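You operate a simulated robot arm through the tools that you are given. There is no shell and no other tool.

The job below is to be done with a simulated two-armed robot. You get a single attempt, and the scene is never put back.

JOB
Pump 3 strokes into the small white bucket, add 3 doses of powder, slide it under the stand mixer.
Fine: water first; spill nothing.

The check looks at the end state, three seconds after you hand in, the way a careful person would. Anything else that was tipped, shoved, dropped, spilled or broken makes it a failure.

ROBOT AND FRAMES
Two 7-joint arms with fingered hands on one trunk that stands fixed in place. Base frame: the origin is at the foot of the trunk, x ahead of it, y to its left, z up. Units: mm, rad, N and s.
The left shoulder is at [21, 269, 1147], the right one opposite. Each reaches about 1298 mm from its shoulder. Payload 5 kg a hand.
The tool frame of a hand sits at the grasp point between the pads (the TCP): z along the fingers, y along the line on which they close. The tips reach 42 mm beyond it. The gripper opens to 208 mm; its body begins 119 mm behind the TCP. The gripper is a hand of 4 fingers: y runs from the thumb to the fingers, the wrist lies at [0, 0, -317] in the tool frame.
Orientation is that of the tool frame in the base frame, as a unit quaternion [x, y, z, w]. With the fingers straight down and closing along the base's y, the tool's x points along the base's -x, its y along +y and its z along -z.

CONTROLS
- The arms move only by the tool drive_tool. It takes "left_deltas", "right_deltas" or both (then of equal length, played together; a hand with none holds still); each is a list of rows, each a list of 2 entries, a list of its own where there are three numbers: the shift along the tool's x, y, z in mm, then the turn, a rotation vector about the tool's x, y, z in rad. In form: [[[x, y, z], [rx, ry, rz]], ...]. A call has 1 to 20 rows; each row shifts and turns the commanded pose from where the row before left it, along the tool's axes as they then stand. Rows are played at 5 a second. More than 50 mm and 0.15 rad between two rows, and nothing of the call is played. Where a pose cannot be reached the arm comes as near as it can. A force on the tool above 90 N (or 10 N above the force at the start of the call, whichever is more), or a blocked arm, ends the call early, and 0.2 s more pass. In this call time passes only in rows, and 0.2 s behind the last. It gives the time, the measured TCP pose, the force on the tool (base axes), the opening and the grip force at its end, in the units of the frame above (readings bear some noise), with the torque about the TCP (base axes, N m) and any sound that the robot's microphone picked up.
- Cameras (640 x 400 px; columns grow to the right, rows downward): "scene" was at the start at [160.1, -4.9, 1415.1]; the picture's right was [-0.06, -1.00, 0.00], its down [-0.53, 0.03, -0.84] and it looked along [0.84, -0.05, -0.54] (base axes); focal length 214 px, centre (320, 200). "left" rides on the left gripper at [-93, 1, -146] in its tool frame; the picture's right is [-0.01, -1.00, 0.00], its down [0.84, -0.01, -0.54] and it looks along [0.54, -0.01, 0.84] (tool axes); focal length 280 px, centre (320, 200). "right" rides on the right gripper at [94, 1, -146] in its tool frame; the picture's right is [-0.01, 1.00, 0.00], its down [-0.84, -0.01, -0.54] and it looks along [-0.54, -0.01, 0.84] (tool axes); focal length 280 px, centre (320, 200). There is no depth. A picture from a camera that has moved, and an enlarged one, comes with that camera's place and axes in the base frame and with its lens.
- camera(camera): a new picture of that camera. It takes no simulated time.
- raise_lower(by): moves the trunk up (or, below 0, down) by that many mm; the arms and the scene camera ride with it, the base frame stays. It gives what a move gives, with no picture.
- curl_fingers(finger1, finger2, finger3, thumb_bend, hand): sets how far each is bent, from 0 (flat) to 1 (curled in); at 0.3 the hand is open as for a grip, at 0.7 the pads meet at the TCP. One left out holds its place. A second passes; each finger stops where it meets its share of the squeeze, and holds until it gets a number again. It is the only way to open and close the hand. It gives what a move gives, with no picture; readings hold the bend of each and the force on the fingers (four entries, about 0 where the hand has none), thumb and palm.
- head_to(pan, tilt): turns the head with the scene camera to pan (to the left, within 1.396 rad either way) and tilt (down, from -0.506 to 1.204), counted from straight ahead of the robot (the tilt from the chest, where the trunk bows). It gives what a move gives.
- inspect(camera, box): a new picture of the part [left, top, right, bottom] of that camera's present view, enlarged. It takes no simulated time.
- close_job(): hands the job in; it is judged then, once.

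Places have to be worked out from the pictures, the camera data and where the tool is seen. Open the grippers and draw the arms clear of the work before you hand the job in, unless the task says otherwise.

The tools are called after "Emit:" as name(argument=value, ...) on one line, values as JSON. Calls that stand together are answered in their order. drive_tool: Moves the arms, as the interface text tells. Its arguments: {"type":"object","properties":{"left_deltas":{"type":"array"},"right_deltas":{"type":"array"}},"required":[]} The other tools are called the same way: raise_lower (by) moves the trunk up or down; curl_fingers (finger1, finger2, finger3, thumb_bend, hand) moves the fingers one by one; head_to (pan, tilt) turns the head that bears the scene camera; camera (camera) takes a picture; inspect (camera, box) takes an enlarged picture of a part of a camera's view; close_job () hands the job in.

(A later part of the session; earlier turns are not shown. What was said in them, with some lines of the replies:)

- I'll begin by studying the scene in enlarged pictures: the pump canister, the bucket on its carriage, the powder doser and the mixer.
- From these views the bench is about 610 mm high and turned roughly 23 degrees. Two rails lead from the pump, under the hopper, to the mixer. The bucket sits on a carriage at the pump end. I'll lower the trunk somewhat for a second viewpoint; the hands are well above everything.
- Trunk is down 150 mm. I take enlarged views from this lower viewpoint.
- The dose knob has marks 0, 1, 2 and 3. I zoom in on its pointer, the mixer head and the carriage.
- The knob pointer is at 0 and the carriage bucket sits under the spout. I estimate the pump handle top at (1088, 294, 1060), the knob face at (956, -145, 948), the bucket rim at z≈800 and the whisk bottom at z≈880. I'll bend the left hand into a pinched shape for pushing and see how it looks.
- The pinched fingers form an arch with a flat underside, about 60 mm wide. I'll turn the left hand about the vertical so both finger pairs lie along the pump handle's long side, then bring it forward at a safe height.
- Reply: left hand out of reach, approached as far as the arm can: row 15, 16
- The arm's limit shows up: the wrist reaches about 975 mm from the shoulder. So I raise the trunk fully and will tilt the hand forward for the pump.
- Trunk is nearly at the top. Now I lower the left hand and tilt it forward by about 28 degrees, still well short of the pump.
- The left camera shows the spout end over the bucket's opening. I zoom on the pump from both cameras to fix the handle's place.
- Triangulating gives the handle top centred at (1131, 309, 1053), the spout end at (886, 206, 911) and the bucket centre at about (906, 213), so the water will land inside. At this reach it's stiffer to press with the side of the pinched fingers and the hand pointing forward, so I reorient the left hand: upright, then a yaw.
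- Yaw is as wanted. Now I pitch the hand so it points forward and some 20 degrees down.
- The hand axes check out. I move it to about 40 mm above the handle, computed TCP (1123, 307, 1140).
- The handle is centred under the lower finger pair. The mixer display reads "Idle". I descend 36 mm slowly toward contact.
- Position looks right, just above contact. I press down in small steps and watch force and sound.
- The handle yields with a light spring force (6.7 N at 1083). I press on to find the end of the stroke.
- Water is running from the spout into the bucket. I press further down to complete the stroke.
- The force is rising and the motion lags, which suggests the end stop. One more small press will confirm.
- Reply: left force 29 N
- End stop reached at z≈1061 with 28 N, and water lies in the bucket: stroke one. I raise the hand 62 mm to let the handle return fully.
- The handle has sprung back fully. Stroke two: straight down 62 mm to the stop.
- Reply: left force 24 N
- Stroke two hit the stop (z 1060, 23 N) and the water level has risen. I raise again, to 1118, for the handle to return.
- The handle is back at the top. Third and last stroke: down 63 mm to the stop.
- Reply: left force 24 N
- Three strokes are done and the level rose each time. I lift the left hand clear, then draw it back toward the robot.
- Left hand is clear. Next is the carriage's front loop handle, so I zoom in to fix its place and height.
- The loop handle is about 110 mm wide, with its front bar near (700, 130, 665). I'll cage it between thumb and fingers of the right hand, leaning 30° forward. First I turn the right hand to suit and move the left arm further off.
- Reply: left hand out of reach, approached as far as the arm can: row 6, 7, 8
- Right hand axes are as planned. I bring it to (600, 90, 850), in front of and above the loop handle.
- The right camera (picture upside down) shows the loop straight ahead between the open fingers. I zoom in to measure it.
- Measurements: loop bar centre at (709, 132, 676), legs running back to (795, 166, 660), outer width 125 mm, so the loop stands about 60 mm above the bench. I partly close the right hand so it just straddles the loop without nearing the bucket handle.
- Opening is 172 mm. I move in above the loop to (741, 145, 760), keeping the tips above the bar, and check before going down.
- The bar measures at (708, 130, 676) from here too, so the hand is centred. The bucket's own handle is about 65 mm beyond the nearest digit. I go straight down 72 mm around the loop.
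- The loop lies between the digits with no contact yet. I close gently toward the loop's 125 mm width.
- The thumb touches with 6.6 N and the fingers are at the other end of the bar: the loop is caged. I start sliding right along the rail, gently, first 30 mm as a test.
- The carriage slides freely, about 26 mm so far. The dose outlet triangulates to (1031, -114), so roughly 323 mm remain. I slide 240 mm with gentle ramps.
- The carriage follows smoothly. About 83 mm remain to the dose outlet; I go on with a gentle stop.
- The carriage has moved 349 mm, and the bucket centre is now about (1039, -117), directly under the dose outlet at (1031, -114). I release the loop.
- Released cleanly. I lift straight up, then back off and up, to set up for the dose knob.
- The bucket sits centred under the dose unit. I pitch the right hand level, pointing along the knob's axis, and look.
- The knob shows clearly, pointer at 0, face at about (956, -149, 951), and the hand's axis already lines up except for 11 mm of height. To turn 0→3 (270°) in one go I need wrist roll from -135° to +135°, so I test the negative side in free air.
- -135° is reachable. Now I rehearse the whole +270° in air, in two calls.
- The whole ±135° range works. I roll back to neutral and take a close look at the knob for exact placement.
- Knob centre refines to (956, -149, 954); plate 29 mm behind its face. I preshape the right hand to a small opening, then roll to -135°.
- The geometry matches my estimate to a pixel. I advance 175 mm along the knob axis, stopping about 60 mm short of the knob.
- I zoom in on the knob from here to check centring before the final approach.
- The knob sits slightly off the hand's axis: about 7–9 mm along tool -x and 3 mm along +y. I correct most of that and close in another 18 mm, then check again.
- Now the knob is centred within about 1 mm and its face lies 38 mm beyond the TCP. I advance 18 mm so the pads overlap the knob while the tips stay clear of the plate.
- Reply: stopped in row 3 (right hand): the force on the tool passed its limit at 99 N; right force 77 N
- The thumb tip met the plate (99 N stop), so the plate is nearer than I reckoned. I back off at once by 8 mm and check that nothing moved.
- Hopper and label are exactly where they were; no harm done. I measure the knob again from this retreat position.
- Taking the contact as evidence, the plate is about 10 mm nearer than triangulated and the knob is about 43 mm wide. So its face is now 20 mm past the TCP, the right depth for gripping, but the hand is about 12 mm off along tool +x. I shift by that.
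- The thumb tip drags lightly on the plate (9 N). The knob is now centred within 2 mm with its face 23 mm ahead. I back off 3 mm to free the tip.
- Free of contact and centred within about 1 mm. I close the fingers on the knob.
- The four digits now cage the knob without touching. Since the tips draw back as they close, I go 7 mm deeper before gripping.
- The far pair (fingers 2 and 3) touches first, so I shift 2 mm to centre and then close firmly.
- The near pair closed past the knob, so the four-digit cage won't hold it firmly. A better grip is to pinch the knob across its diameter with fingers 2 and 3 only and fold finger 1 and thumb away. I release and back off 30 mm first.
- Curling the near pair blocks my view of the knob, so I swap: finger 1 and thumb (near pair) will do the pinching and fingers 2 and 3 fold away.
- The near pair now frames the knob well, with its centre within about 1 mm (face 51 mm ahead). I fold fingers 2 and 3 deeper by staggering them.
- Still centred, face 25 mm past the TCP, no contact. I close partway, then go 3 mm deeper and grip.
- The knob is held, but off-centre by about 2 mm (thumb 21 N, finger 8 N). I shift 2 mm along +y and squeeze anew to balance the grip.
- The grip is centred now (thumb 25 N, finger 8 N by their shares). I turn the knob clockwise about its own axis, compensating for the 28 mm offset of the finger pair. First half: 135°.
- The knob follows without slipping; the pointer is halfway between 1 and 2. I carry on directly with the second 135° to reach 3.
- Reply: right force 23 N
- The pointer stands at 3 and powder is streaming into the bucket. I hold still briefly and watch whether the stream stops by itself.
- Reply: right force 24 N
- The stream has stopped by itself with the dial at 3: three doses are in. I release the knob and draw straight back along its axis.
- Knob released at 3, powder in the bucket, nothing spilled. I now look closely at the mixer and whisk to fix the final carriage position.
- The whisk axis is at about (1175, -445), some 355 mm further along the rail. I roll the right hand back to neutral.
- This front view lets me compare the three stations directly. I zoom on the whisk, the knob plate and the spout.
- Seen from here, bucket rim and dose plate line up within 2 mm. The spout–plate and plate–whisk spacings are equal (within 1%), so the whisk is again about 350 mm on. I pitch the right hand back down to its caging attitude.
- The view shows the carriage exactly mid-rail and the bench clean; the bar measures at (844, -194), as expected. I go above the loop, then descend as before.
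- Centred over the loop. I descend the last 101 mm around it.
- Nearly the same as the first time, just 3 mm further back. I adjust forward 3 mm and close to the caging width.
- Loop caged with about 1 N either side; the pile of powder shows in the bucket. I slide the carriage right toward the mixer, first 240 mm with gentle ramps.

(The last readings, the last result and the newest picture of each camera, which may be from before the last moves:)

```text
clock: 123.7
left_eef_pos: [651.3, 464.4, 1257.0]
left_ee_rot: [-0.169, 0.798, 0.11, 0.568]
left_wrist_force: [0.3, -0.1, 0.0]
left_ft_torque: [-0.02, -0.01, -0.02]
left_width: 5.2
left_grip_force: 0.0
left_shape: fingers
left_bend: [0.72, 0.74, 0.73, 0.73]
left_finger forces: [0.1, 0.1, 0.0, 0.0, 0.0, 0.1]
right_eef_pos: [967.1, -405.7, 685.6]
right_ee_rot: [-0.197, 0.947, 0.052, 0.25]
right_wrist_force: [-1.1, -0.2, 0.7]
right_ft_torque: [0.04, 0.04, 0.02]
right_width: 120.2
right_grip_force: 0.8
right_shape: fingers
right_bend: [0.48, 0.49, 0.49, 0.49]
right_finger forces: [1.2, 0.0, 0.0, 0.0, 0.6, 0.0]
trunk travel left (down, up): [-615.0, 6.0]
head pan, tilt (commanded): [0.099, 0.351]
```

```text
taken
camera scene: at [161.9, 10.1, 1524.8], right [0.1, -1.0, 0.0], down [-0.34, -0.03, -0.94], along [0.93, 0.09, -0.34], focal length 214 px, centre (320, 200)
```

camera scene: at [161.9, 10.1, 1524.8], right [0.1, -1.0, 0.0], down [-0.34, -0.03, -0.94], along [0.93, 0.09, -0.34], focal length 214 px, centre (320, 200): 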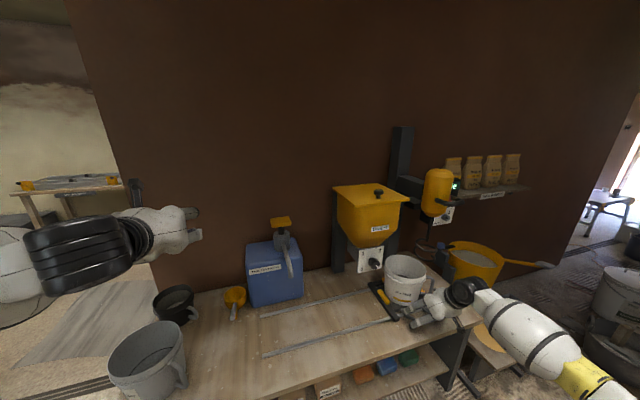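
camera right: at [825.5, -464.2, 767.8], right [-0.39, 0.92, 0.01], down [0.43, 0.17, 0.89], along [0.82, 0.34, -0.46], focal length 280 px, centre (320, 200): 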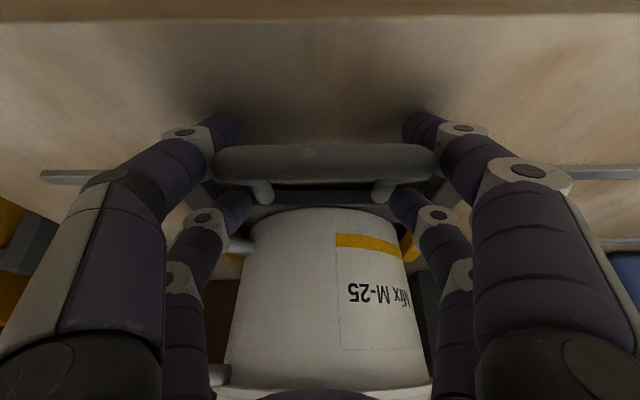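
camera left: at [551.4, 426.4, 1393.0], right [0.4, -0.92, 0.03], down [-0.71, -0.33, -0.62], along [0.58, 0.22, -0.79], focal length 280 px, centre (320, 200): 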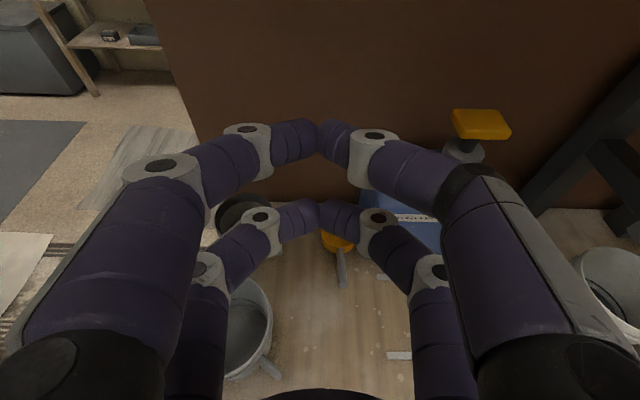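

The carriage follows well; some 110 mm remain. I slide another 85 mm and then check alignment with the whisk.

Emit:
drive_tool(right_deltas=[[[-0.3, -4, 0.17], [0, 0, 0]], [[-0.3, -8, 0.17], [0, 0, 0]], [[-0.3, -12, 0.17], [0, 0, 0]], [[-0.3, -14, 0.17], [0, 0, 0]], [[-0.3, -14, 0.17], [0, 0, 0]], [[-0.3, -14, 0.17], [0, 0, 0]], [[-0.3, -10, 0.17], [0, 0, 0]], [[-0.3, -6, 0.17], [0, 0, 0]], [[0, -3, 0], [0, 0, 0]]])

Emit:
camera(camera="right")

Emit:
inspect(camera="scene", box=[370, 160, 490, 320])

```text
clock: 125.7
left_eef_pos: [651.2, 464.3, 1256.0]
left_ee_rot: [-0.168, 0.798, 0.11, 0.568]
left_wrist_force: [0.1, -0.2, -0.2]
left_ft_torque: [-0.02, -0.02, 0.01]
left_width: 5.2
left_grip_force: 0.0
left_shape: fingers
left_bend: [0.72, 0.74, 0.73, 0.73]
left_finger forces: [0.1, 0.0, 0.1, 0.1, 0.0, 0.0]
right_eef_pos: [1005.9, -483.0, 685.6]
right_ee_rot: [-0.195, 0.947, 0.052, 0.251]
right_wrist_force: [-0.3, -1.0, -0.7]
right_ft_torque: [0.02, 0.0, 0.01]
right_width: 120.5
right_grip_force: 1.4
right_shape: fingers
right_bend: [0.49, 0.49, 0.49, 0.49]
right_finger forces: [0.5, 0.0, 0.0, 0.1, 1.9, 0.0]
trunk travel left (down, up): [-615.0, 6.0]
head pan, tilt (commanded): [0.099, 0.351]
```

```text
taken
camera right: at [863.4, -542.5, 768.6], right [-0.38, 0.92, 0.01], down [0.43, 0.17, 0.89], along [0.82, 0.34, -0.46], focal length 280 px, centre (320, 200)
```

right: 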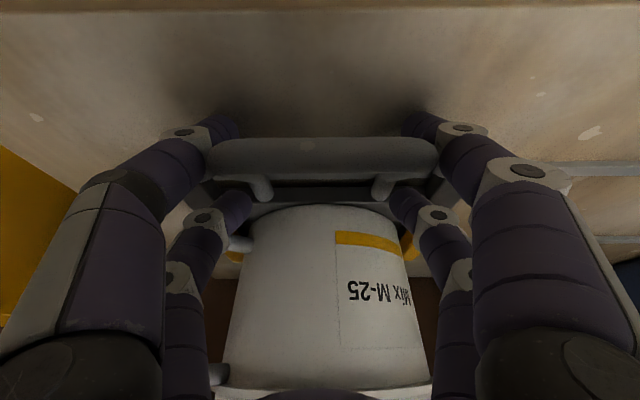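

```text
2.50 times, centred on (430, 240) of scene
camera zoom: at [162.1, 9.9, 1524.8], right [0.1, -1.0, 0.0], down [-0.34, -0.03, -0.94], along [0.93, 0.09, -0.34], focal length 536 px, centre (45, 100)
```

zoom: 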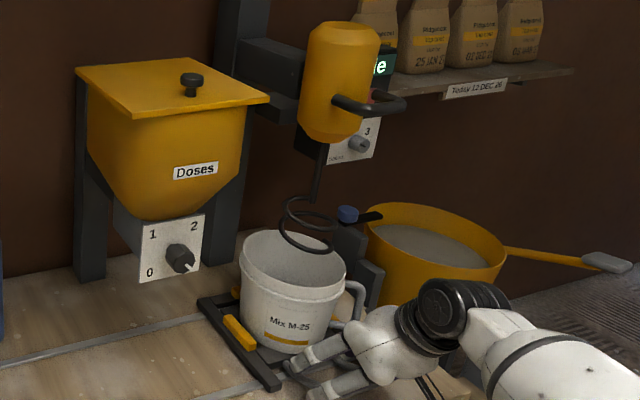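

Rim centre is now about 18–24 mm short of the whisk axis, matching the station spacing. I slide the last 22 mm.

Emit:
drive_tool(right_deltas=[[[0, -3, 0], [0, 0, 0]], [[0, -5, 0], [0, 0, 0]], [[0, -6, 0], [0, 0, 0]], [[0, -5, 0], [0, 0, 0]], [[0, -3, 0], [0, 0, 0]]])

Emit:
inspect(camera="scene", box=[390, 180, 470, 310])

Emit:
camera(camera="right")

```text
clock: 126.9
left_eef_pos: [651.8, 465.0, 1255.8]
left_ee_rot: [-0.169, 0.798, 0.11, 0.568]
left_wrist_force: [-0.4, -0.4, -0.2]
left_ft_torque: [0.02, 0.01, 0.04]
left_width: 4.9
left_grip_force: 0.1
left_shape: fingers
left_bend: [0.72, 0.74, 0.73, 0.73]
left_finger forces: [0.0, 0.0, 0.0, 0.1, 0.1, 0.0]
right_eef_pos: [1013.4, -501.0, 686.5]
right_ee_rot: [-0.195, 0.947, 0.052, 0.251]
right_wrist_force: [-0.4, -2.8, -1.0]
right_ft_torque: [0.05, 0.01, -0.04]
right_width: 120.9
right_grip_force: 1.3
right_shape: fingers
right_bend: [0.49, 0.49, 0.49, 0.49]
right_finger forces: [0.5, 0.0, 0.0, 0.0, 2.1, 0.1]
trunk travel left (down, up): [-615.0, 6.0]
head pan, tilt (commanded): [0.099, 0.351]
```

```text
3.08 times, centred on (430, 245) of scene
camera zoom: at [162.0, 9.9, 1524.8], right [0.1, -1.0, 0.0], down [-0.34, -0.03, -0.94], along [0.93, 0.09, -0.34], focal length 660 px, centre (-18, 62)
```

zoom: 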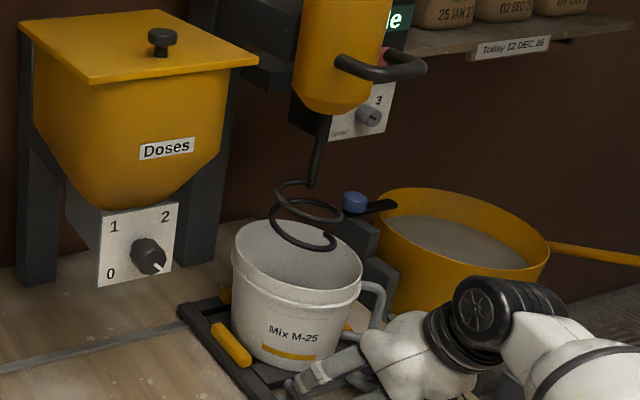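

```text
taken
camera right: at [871.8, -561.1, 769.1], right [-0.38, 0.92, 0.01], down [0.43, 0.17, 0.89], along [0.82, 0.34, -0.46], focal length 280 px, centre (320, 200)
```

right: 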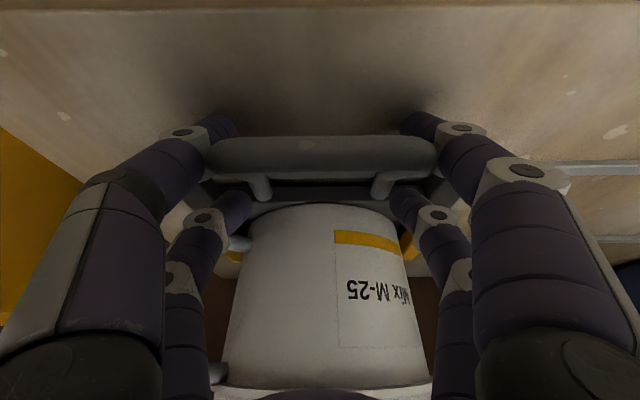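

Rim centre and whisk axis now agree within about 4 mm. I add a last 3 mm, then open the hand.

Emit:
drive_tool(right_deltas=[[[0, -1.5, 0], [0, 0, 0]], [[0, -1.5, 0], [0, 0, 0]], [[0, 0, 0], [0, 0, 0]]])

Emit:
curl_fingers(hand="right", finger1=0.39, finger2=0.39, finger3=0.39, thumb_bend=0.39)

Emit:
camera(camera="right")

Emit:
inspect(camera="scene", box=[390, 180, 470, 310])

```text
clock: 127.7
left_eef_pos: [651.4, 465.9, 1255.7]
left_ee_rot: [-0.169, 0.798, 0.111, 0.568]
left_wrist_force: [0.4, -0.3, -0.5]
left_ft_torque: [-0.02, 0.01, -0.01]
left_width: 5.2
left_grip_force: 0.1
left_shape: fingers
left_bend: [0.72, 0.74, 0.73, 0.73]
left_finger forces: [0.1, 0.0, 0.1, 0.1, 0.1, 0.0]
right_eef_pos: [1015.4, -502.6, 687.3]
right_ee_rot: [-0.196, 0.946, 0.052, 0.252]
right_wrist_force: [-1.8, -0.8, -0.3]
right_ft_torque: [-0.01, 0.02, 0.03]
right_width: 120.7
right_grip_force: 1.0
right_shape: fingers
right_bend: [0.49, 0.49, 0.49, 0.49]
right_finger forces: [1.4, 0.1, 0.0, 0.0, 1.2, 0.0]
trunk travel left (down, up): [-615.0, 6.0]
head pan, tilt (commanded): [0.099, 0.351]
```

```text
clock: 128.7
left_eef_pos: [652.2, 464.7, 1256.1]
left_ee_rot: [-0.169, 0.798, 0.111, 0.568]
left_wrist_force: [-0.3, 0.0, -1.1]
left_ft_torque: [0.01, -0.01, 0.0]
left_width: 5.2
left_grip_force: 0.0
left_shape: fingers
left_bend: [0.72, 0.74, 0.73, 0.73]
left_finger forces: [0.0, 0.0, 0.0, 0.1, 0.0, 0.1]
right_eef_pos: [1014.9, -503.8, 687.3]
right_ee_rot: [-0.196, 0.946, 0.052, 0.252]
right_wrist_force: [-0.4, 0.4, 0.5]
right_ft_torque: [-0.02, -0.02, 0.0]
right_width: 171.3
right_grip_force: 0.1
right_shape: fingers
right_bend: [0.39, 0.39, 0.39, 0.39]
right_finger forces: [0.0, 0.0, 0.0, 0.1, 0.0, 0.1]
trunk travel left (down, up): [-615.0, 6.0]
head pan, tilt (commanded): [0.099, 0.351]
```

```text
taken
camera right: at [873.3, -563.1, 769.0], right [-0.39, 0.92, 0.01], down [0.43, 0.17, 0.89], along [0.82, 0.34, -0.46], focal length 280 px, centre (320, 200)
```

right: 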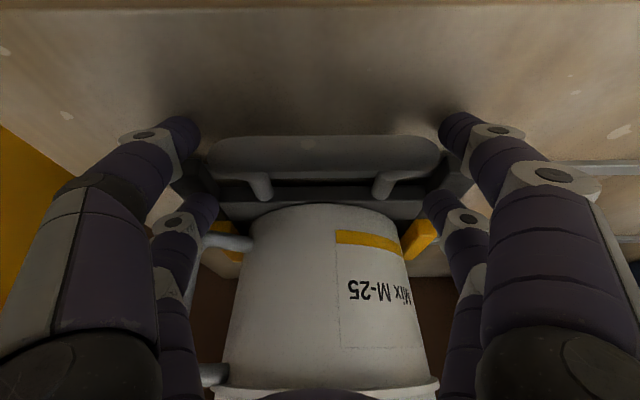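

```text
3.08 times, centred on (430, 245) of scene
camera zoom: at [162.0, 10.1, 1524.8], right [0.1, -1.0, 0.0], down [-0.34, -0.03, -0.94], along [0.93, 0.09, -0.34], focal length 660 px, centre (-18, 62)
```

zoom: 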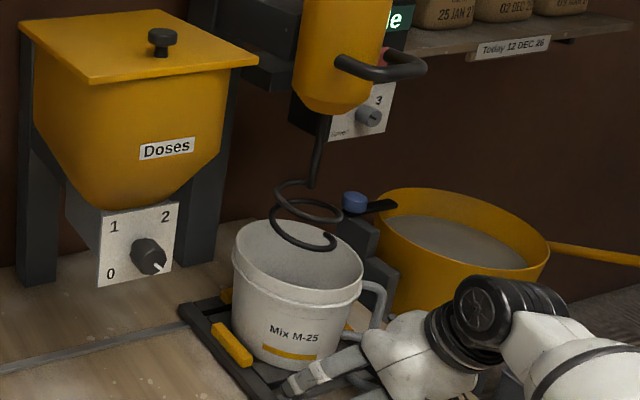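

Hand is open and free of the loop. I repeat the earlier safe exit: straight up 100 mm, then back and up.

Emit:
drive_tool(right_deltas=[[[-9.9, 0, -17.3], [0, 0, 0]], [[-9.9, 0, -17.3], [0, 0, 0]], [[-9.9, 0, -17.3], [0, 0, 0]], [[-9.9, 0, -17.3], [0, 0, 0]], [[-9.9, 0, -17.3], [0, 0, 0]], [[11, 0, -41], [0, 0, 0]], [[11, 0, -41], [0, 0, 0]], [[11, 0, -41], [0, 0, 0]], [[11, 0, -41], [0, 0, 0]], [[11, 0, -41], [0, 0, 0]]])

Emit:
camera(camera="right")

Emit:
camera(camera="scene")

```text
clock: 130.9
left_eef_pos: [650.8, 465.3, 1256.6]
left_ee_rot: [-0.168, 0.798, 0.11, 0.569]
left_wrist_force: [-1.6, -0.7, 1.5]
left_ft_torque: [0.0, 0.05, -0.02]
left_width: 5.1
left_grip_force: 0.1
left_shape: fingers
left_bend: [0.72, 0.74, 0.73, 0.73]
left_finger forces: [0.1, 0.0, 0.1, 0.1, 0.0, 0.0]
right_eef_pos: [879.9, -561.7, 937.4]
right_ee_rot: [-0.196, 0.946, 0.052, 0.251]
right_wrist_force: [-0.8, 0.3, 0.3]
right_ft_torque: [-0.06, -0.07, -0.05]
right_width: 171.4
right_grip_force: 0.1
right_shape: fingers
right_bend: [0.39, 0.39, 0.39, 0.39]
right_finger forces: [0.0, 0.0, 0.0, 0.1, 0.1, 0.0]
trunk travel left (down, up): [-615.0, 6.0]
head pan, tilt (commanded): [0.099, 0.351]
```

```text
taken
camera right: at [737.1, -621.7, 1018.8], right [-0.38, 0.92, 0.01], down [0.43, 0.17, 0.89], along [0.82, 0.34, -0.47], focal length 280 px, centre (320, 200)
```

right: 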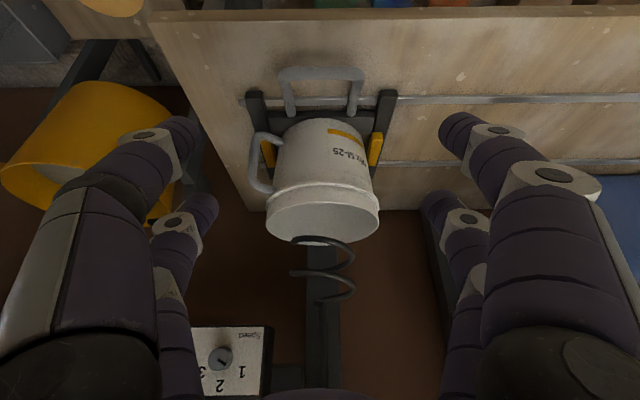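

```text
taken
camera scene: at [161.4, 10.0, 1525.0], right [0.1, -0.99, 0.0], down [-0.34, -0.03, -0.94], along [0.93, 0.09, -0.34], focal length 214 px, centre (320, 200)
```

scene: 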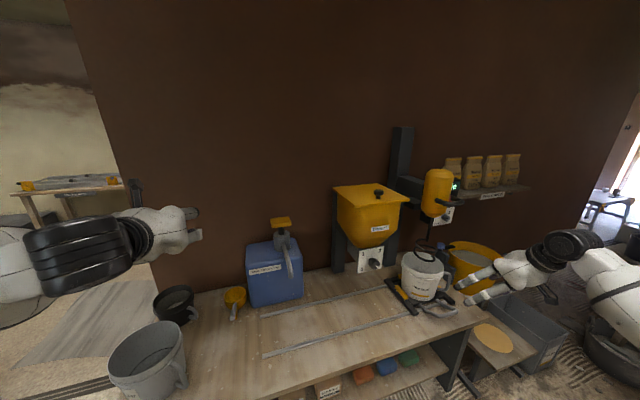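

The whisk hangs centrally over the bucket (within 3 mm) from this view too. I draw both arms back clear of the work.

Emit:
drive_tool(left_deltas=[[[0.4, 0.25, -14], [0, 0, 0]], [[0.4, 0.25, -14], [0, 0, 0]], [[0.4, 0.25, -14], [0, 0, 0]], [[0.4, 0.25, -14], [0, 0, 0]], [[0.4, 0.25, -14], [0, 0, 0]], [[0.4, 0.25, -14], [0, 0, 0]], [[0.4, 0.25, -14], [0, 0, 0]], [[0.4, 0.25, -14], [0, 0, 0]], [[0.4, 0.25, -14], [0, 0, 0]], [[0.4, 0.25, -14], [0, 0, 0]], [[0.4, 0.25, -14], [0, 0, 0]], [[0.4, 0.25, -14], [0, 0, 0]]], right_deltas=[[[2.2, 23.9, -31.3], [0, 0, 0]], [[2.2, 23.9, -31.3], [0, 0, 0]], [[2.2, 23.9, -31.3], [0, 0, 0]], [[2.2, 23.9, -31.3], [0, 0, 0]], [[2.2, 23.9, -31.3], [0, 0, 0]], [[2.2, 23.9, -31.3], [0, 0, 0]], [[2.2, 23.9, -31.3], [0, 0, 0]], [[2.2, 23.9, -31.3], [0, 0, 0]], [[2.2, 23.9, -31.3], [0, 0, 0]], [[2.2, 23.9, -31.3], [0, 0, 0]], [[2.2, 23.9, -31.3], [0, 0, 0]], [[2.2, 23.9, -31.3], [0, 0, 0]]])

Emit:
curl_fingers(hand="right", finger1=0.3, finger2=0.3, finger3=0.3, thumb_bend=0.3)

Emit:
curl_fingers(hand="left", finger1=0.3, finger2=0.3, finger3=0.3, thumb_bend=0.3)

Emit:
camera(camera="scene")

Emit:
inspect(camera="scene", box=[370, 200, 490, 340])

Emit:
inspect(camera="scene", box=[200, 190, 400, 370])

Emit:
camera(camera="right")

```text
clock: 133.5
left_eef_pos: [587.9, 392.2, 1354.2]
left_ee_rot: [-0.169, 0.798, 0.111, 0.568]
left_wrist_force: [-0.8, 0.3, 0.8]
left_ft_torque: [0.02, 0.01, -0.06]
left_width: 5.0
left_grip_force: 0.1
left_shape: fingers
left_bend: [0.72, 0.74, 0.73, 0.73]
left_finger forces: [0.1, 0.0, 0.0, 0.1, 0.1, 0.0]
left hand out of reach, approached as far as the arm can: row 1, 2, 3, 4, 5, 6, 7, 8, 9, 10, 11, 12
right_eef_pos: [571.3, -383.5, 1252.7]
right_ee_rot: [-0.195, 0.947, 0.051, 0.251]
right_wrist_force: [-0.2, -0.1, -0.1]
right_ft_torque: [-0.01, -0.06, -0.08]
right_width: 171.4
right_grip_force: 0.0
right_shape: fingers
right_bend: [0.39, 0.39, 0.39, 0.39]
right_finger forces: [0.0, 0.0, 0.0, 0.0, 0.1, 0.0]
trunk travel left (down, up): [-615.0, 6.0]
head pan, tilt (commanded): [0.099, 0.351]
```

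```text
clock: 134.5
left_eef_pos: [589.1, 392.7, 1354.9]
left_ee_rot: [-0.169, 0.798, 0.11, 0.568]
left_wrist_force: [0.2, -0.9, 0.0]
left_ft_torque: [0.05, 0.01, 0.03]
left_width: 5.1
left_grip_force: 0.1
left_shape: fingers
left_bend: [0.72, 0.74, 0.73, 0.73]
left_finger forces: [0.0, 0.0, 0.0, 0.1, 0.0, 0.1]
right_eef_pos: [572.0, -384.3, 1250.6]
right_ee_rot: [-0.196, 0.946, 0.052, 0.251]
right_wrist_force: [-0.1, 0.2, 1.0]
right_ft_torque: [0.03, 0.01, 0.01]
right_width: 218.3
right_grip_force: 0.0
right_shape: fingers
right_bend: [0.3, 0.3, 0.3, 0.3]
right_finger forces: [0.0, 0.0, 0.0, 0.0, 0.0, 0.1]
trunk travel left (down, up): [-615.0, 6.0]
head pan, tilt (commanded): [0.099, 0.351]
```

```text
clock: 135.5
left_eef_pos: [589.3, 393.4, 1354.7]
left_ee_rot: [-0.169, 0.798, 0.11, 0.567]
left_wrist_force: [-0.4, -0.2, -0.5]
left_ft_torque: [-0.03, -0.03, 0.01]
left_width: 218.2
left_grip_force: 0.0
left_shape: fingers
left_bend: [0.3, 0.3, 0.3, 0.3]
left_finger forces: [0.0, 0.0, 0.0, 0.1, 0.1, 0.1]
right_eef_pos: [572.6, -382.7, 1251.5]
right_ee_rot: [-0.196, 0.947, 0.052, 0.251]
right_wrist_force: [-0.3, 0.1, -0.3]
right_ft_torque: [0.01, -0.02, 0.01]
right_width: 218.1
right_grip_force: 0.1
right_shape: fingers
right_bend: [0.3, 0.3, 0.3, 0.3]
right_finger forces: [0.0, 0.0, 0.0, 0.0, 0.0, 0.1]
trunk travel left (down, up): [-615.0, 6.0]
head pan, tilt (commanded): [0.099, 0.351]
```

```text
taken
camera scene: at [162.0, 10.1, 1524.8], right [0.1, -1.0, 0.0], down [-0.34, -0.03, -0.94], along [0.93, 0.09, -0.34], focal length 214 px, centre (320, 200)
```

scene: 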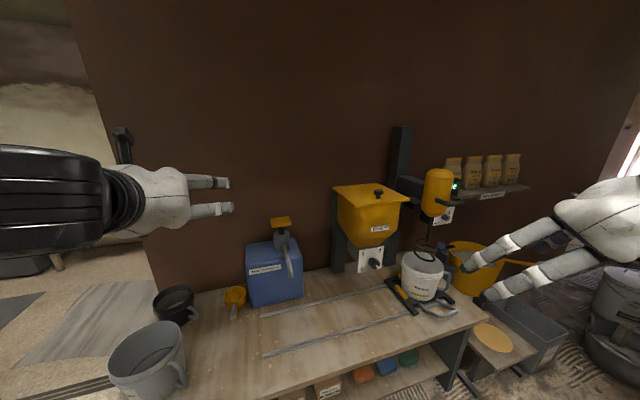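

```text
2.86 times, centred on (430, 270) of scene
camera zoom: at [162.0, 10.1, 1524.8], right [0.1, -1.0, 0.0], down [-0.34, -0.03, -0.94], along [0.93, 0.09, -0.34], focal length 613 px, centre (6, 0)
```

zoom: 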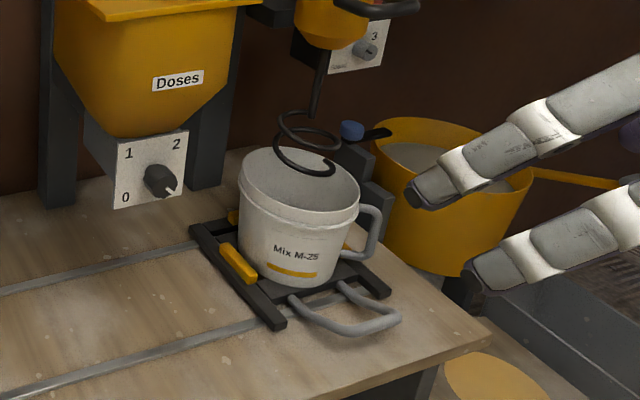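

```text
2.22 times, centred on (300, 280) of scene
camera zoom: at [162.0, 10.1, 1524.8], right [0.1, -1.0, 0.0], down [-0.34, -0.03, -0.94], along [0.93, 0.09, -0.34], focal length 477 px, centre (364, 22)
```

zoom: 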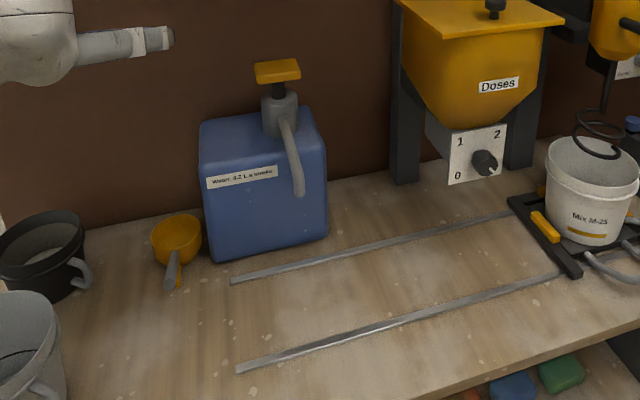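

```text
taken
camera right: at [430.0, -443.4, 1333.3], right [-0.39, 0.92, 0.01], down [0.43, 0.17, 0.89], along [0.82, 0.34, -0.46], focal length 280 px, centre (320, 200)
```

right: 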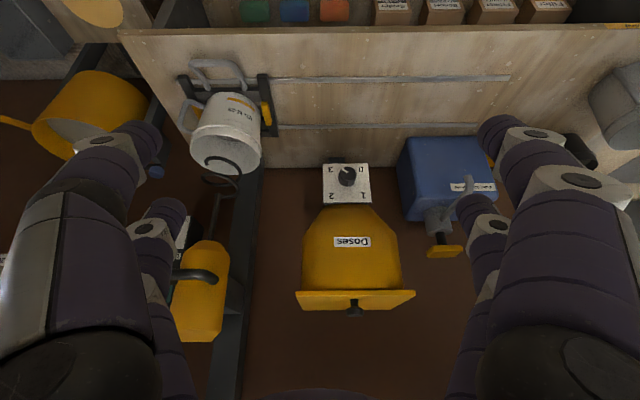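

Everything stands in place and the bench is clean. One last close look at the bucket under the whisk before handing in.

Emit:
inspect(camera="right", box=[160, 50, 300, 190])

Emit:
inspect(camera="scene", box=[390, 230, 460, 320])

```text
2.86 times, centred on (230, 120) of right
camera zoom: at [430.0, -443.4, 1333.3], right [-0.39, 0.92, 0.01], down [0.43, 0.17, 0.89], along [0.82, 0.34, -0.46], focal length 801 px, centre (577, 429)
```

zoom: 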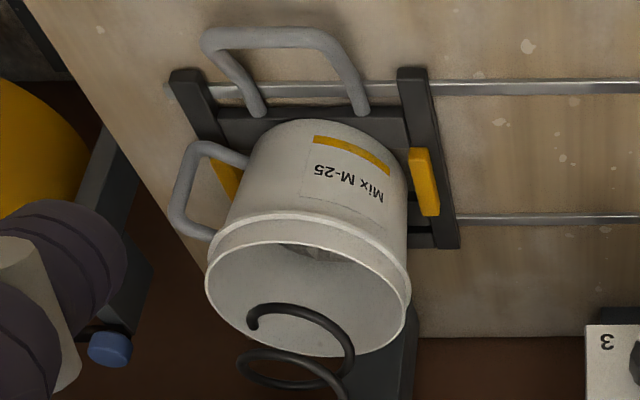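

```text
4.44 times, centred on (425, 275) of scene
camera zoom: at [162.0, 10.1, 1524.8], right [0.1, -1.0, 0.0], down [-0.34, -0.03, -0.94], along [0.93, 0.09, -0.34], focal length 953 px, centre (-147, -133)
```

zoom: 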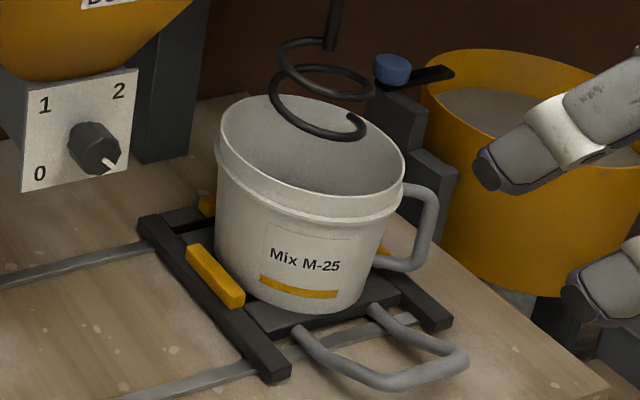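

The bucket holds three strokes of water and three doses of powder, and it stands upright under the whisk on its carriage. The arms are clear with hands open, and nothing is spilled or shifted, so I hand in.

Emit:
close_job()

```text
The job is handed in.
```

The small white bucket has its 3 strokes of water and 3 doses of powder, and it now stands under the stand mixer. The job is handed in; I have no result from the check yet.

- **Water:** I pressed the pump to its end stop three times. The handle came back up between strokes and the level in the bucket rose each time.
- **Powder:** After the water, I turned the dose dial from 0 to 3. A stream of powder fell into the bucket and stopped by itself. The amount itself can't be measured, so "3 doses" rests on the dial reading. The dial is still at 3.
- **Mixer:** I slid the bucket along the rails on its carriage. The pictures put its centre within about 4 mm of the whisk's axis, and the whisk hangs clear above the rim. I left the mixer off.
- **One bump:** While I was reaching for the dose dial, the right thumb hit its plate and the arm stopped at 99 N. I backed off at once, and the hopper looked unmoved in the pictures afterwards.

The last pictures show a clean bench with nothing tipped or moved. Both hands are open and drawn back from the work.
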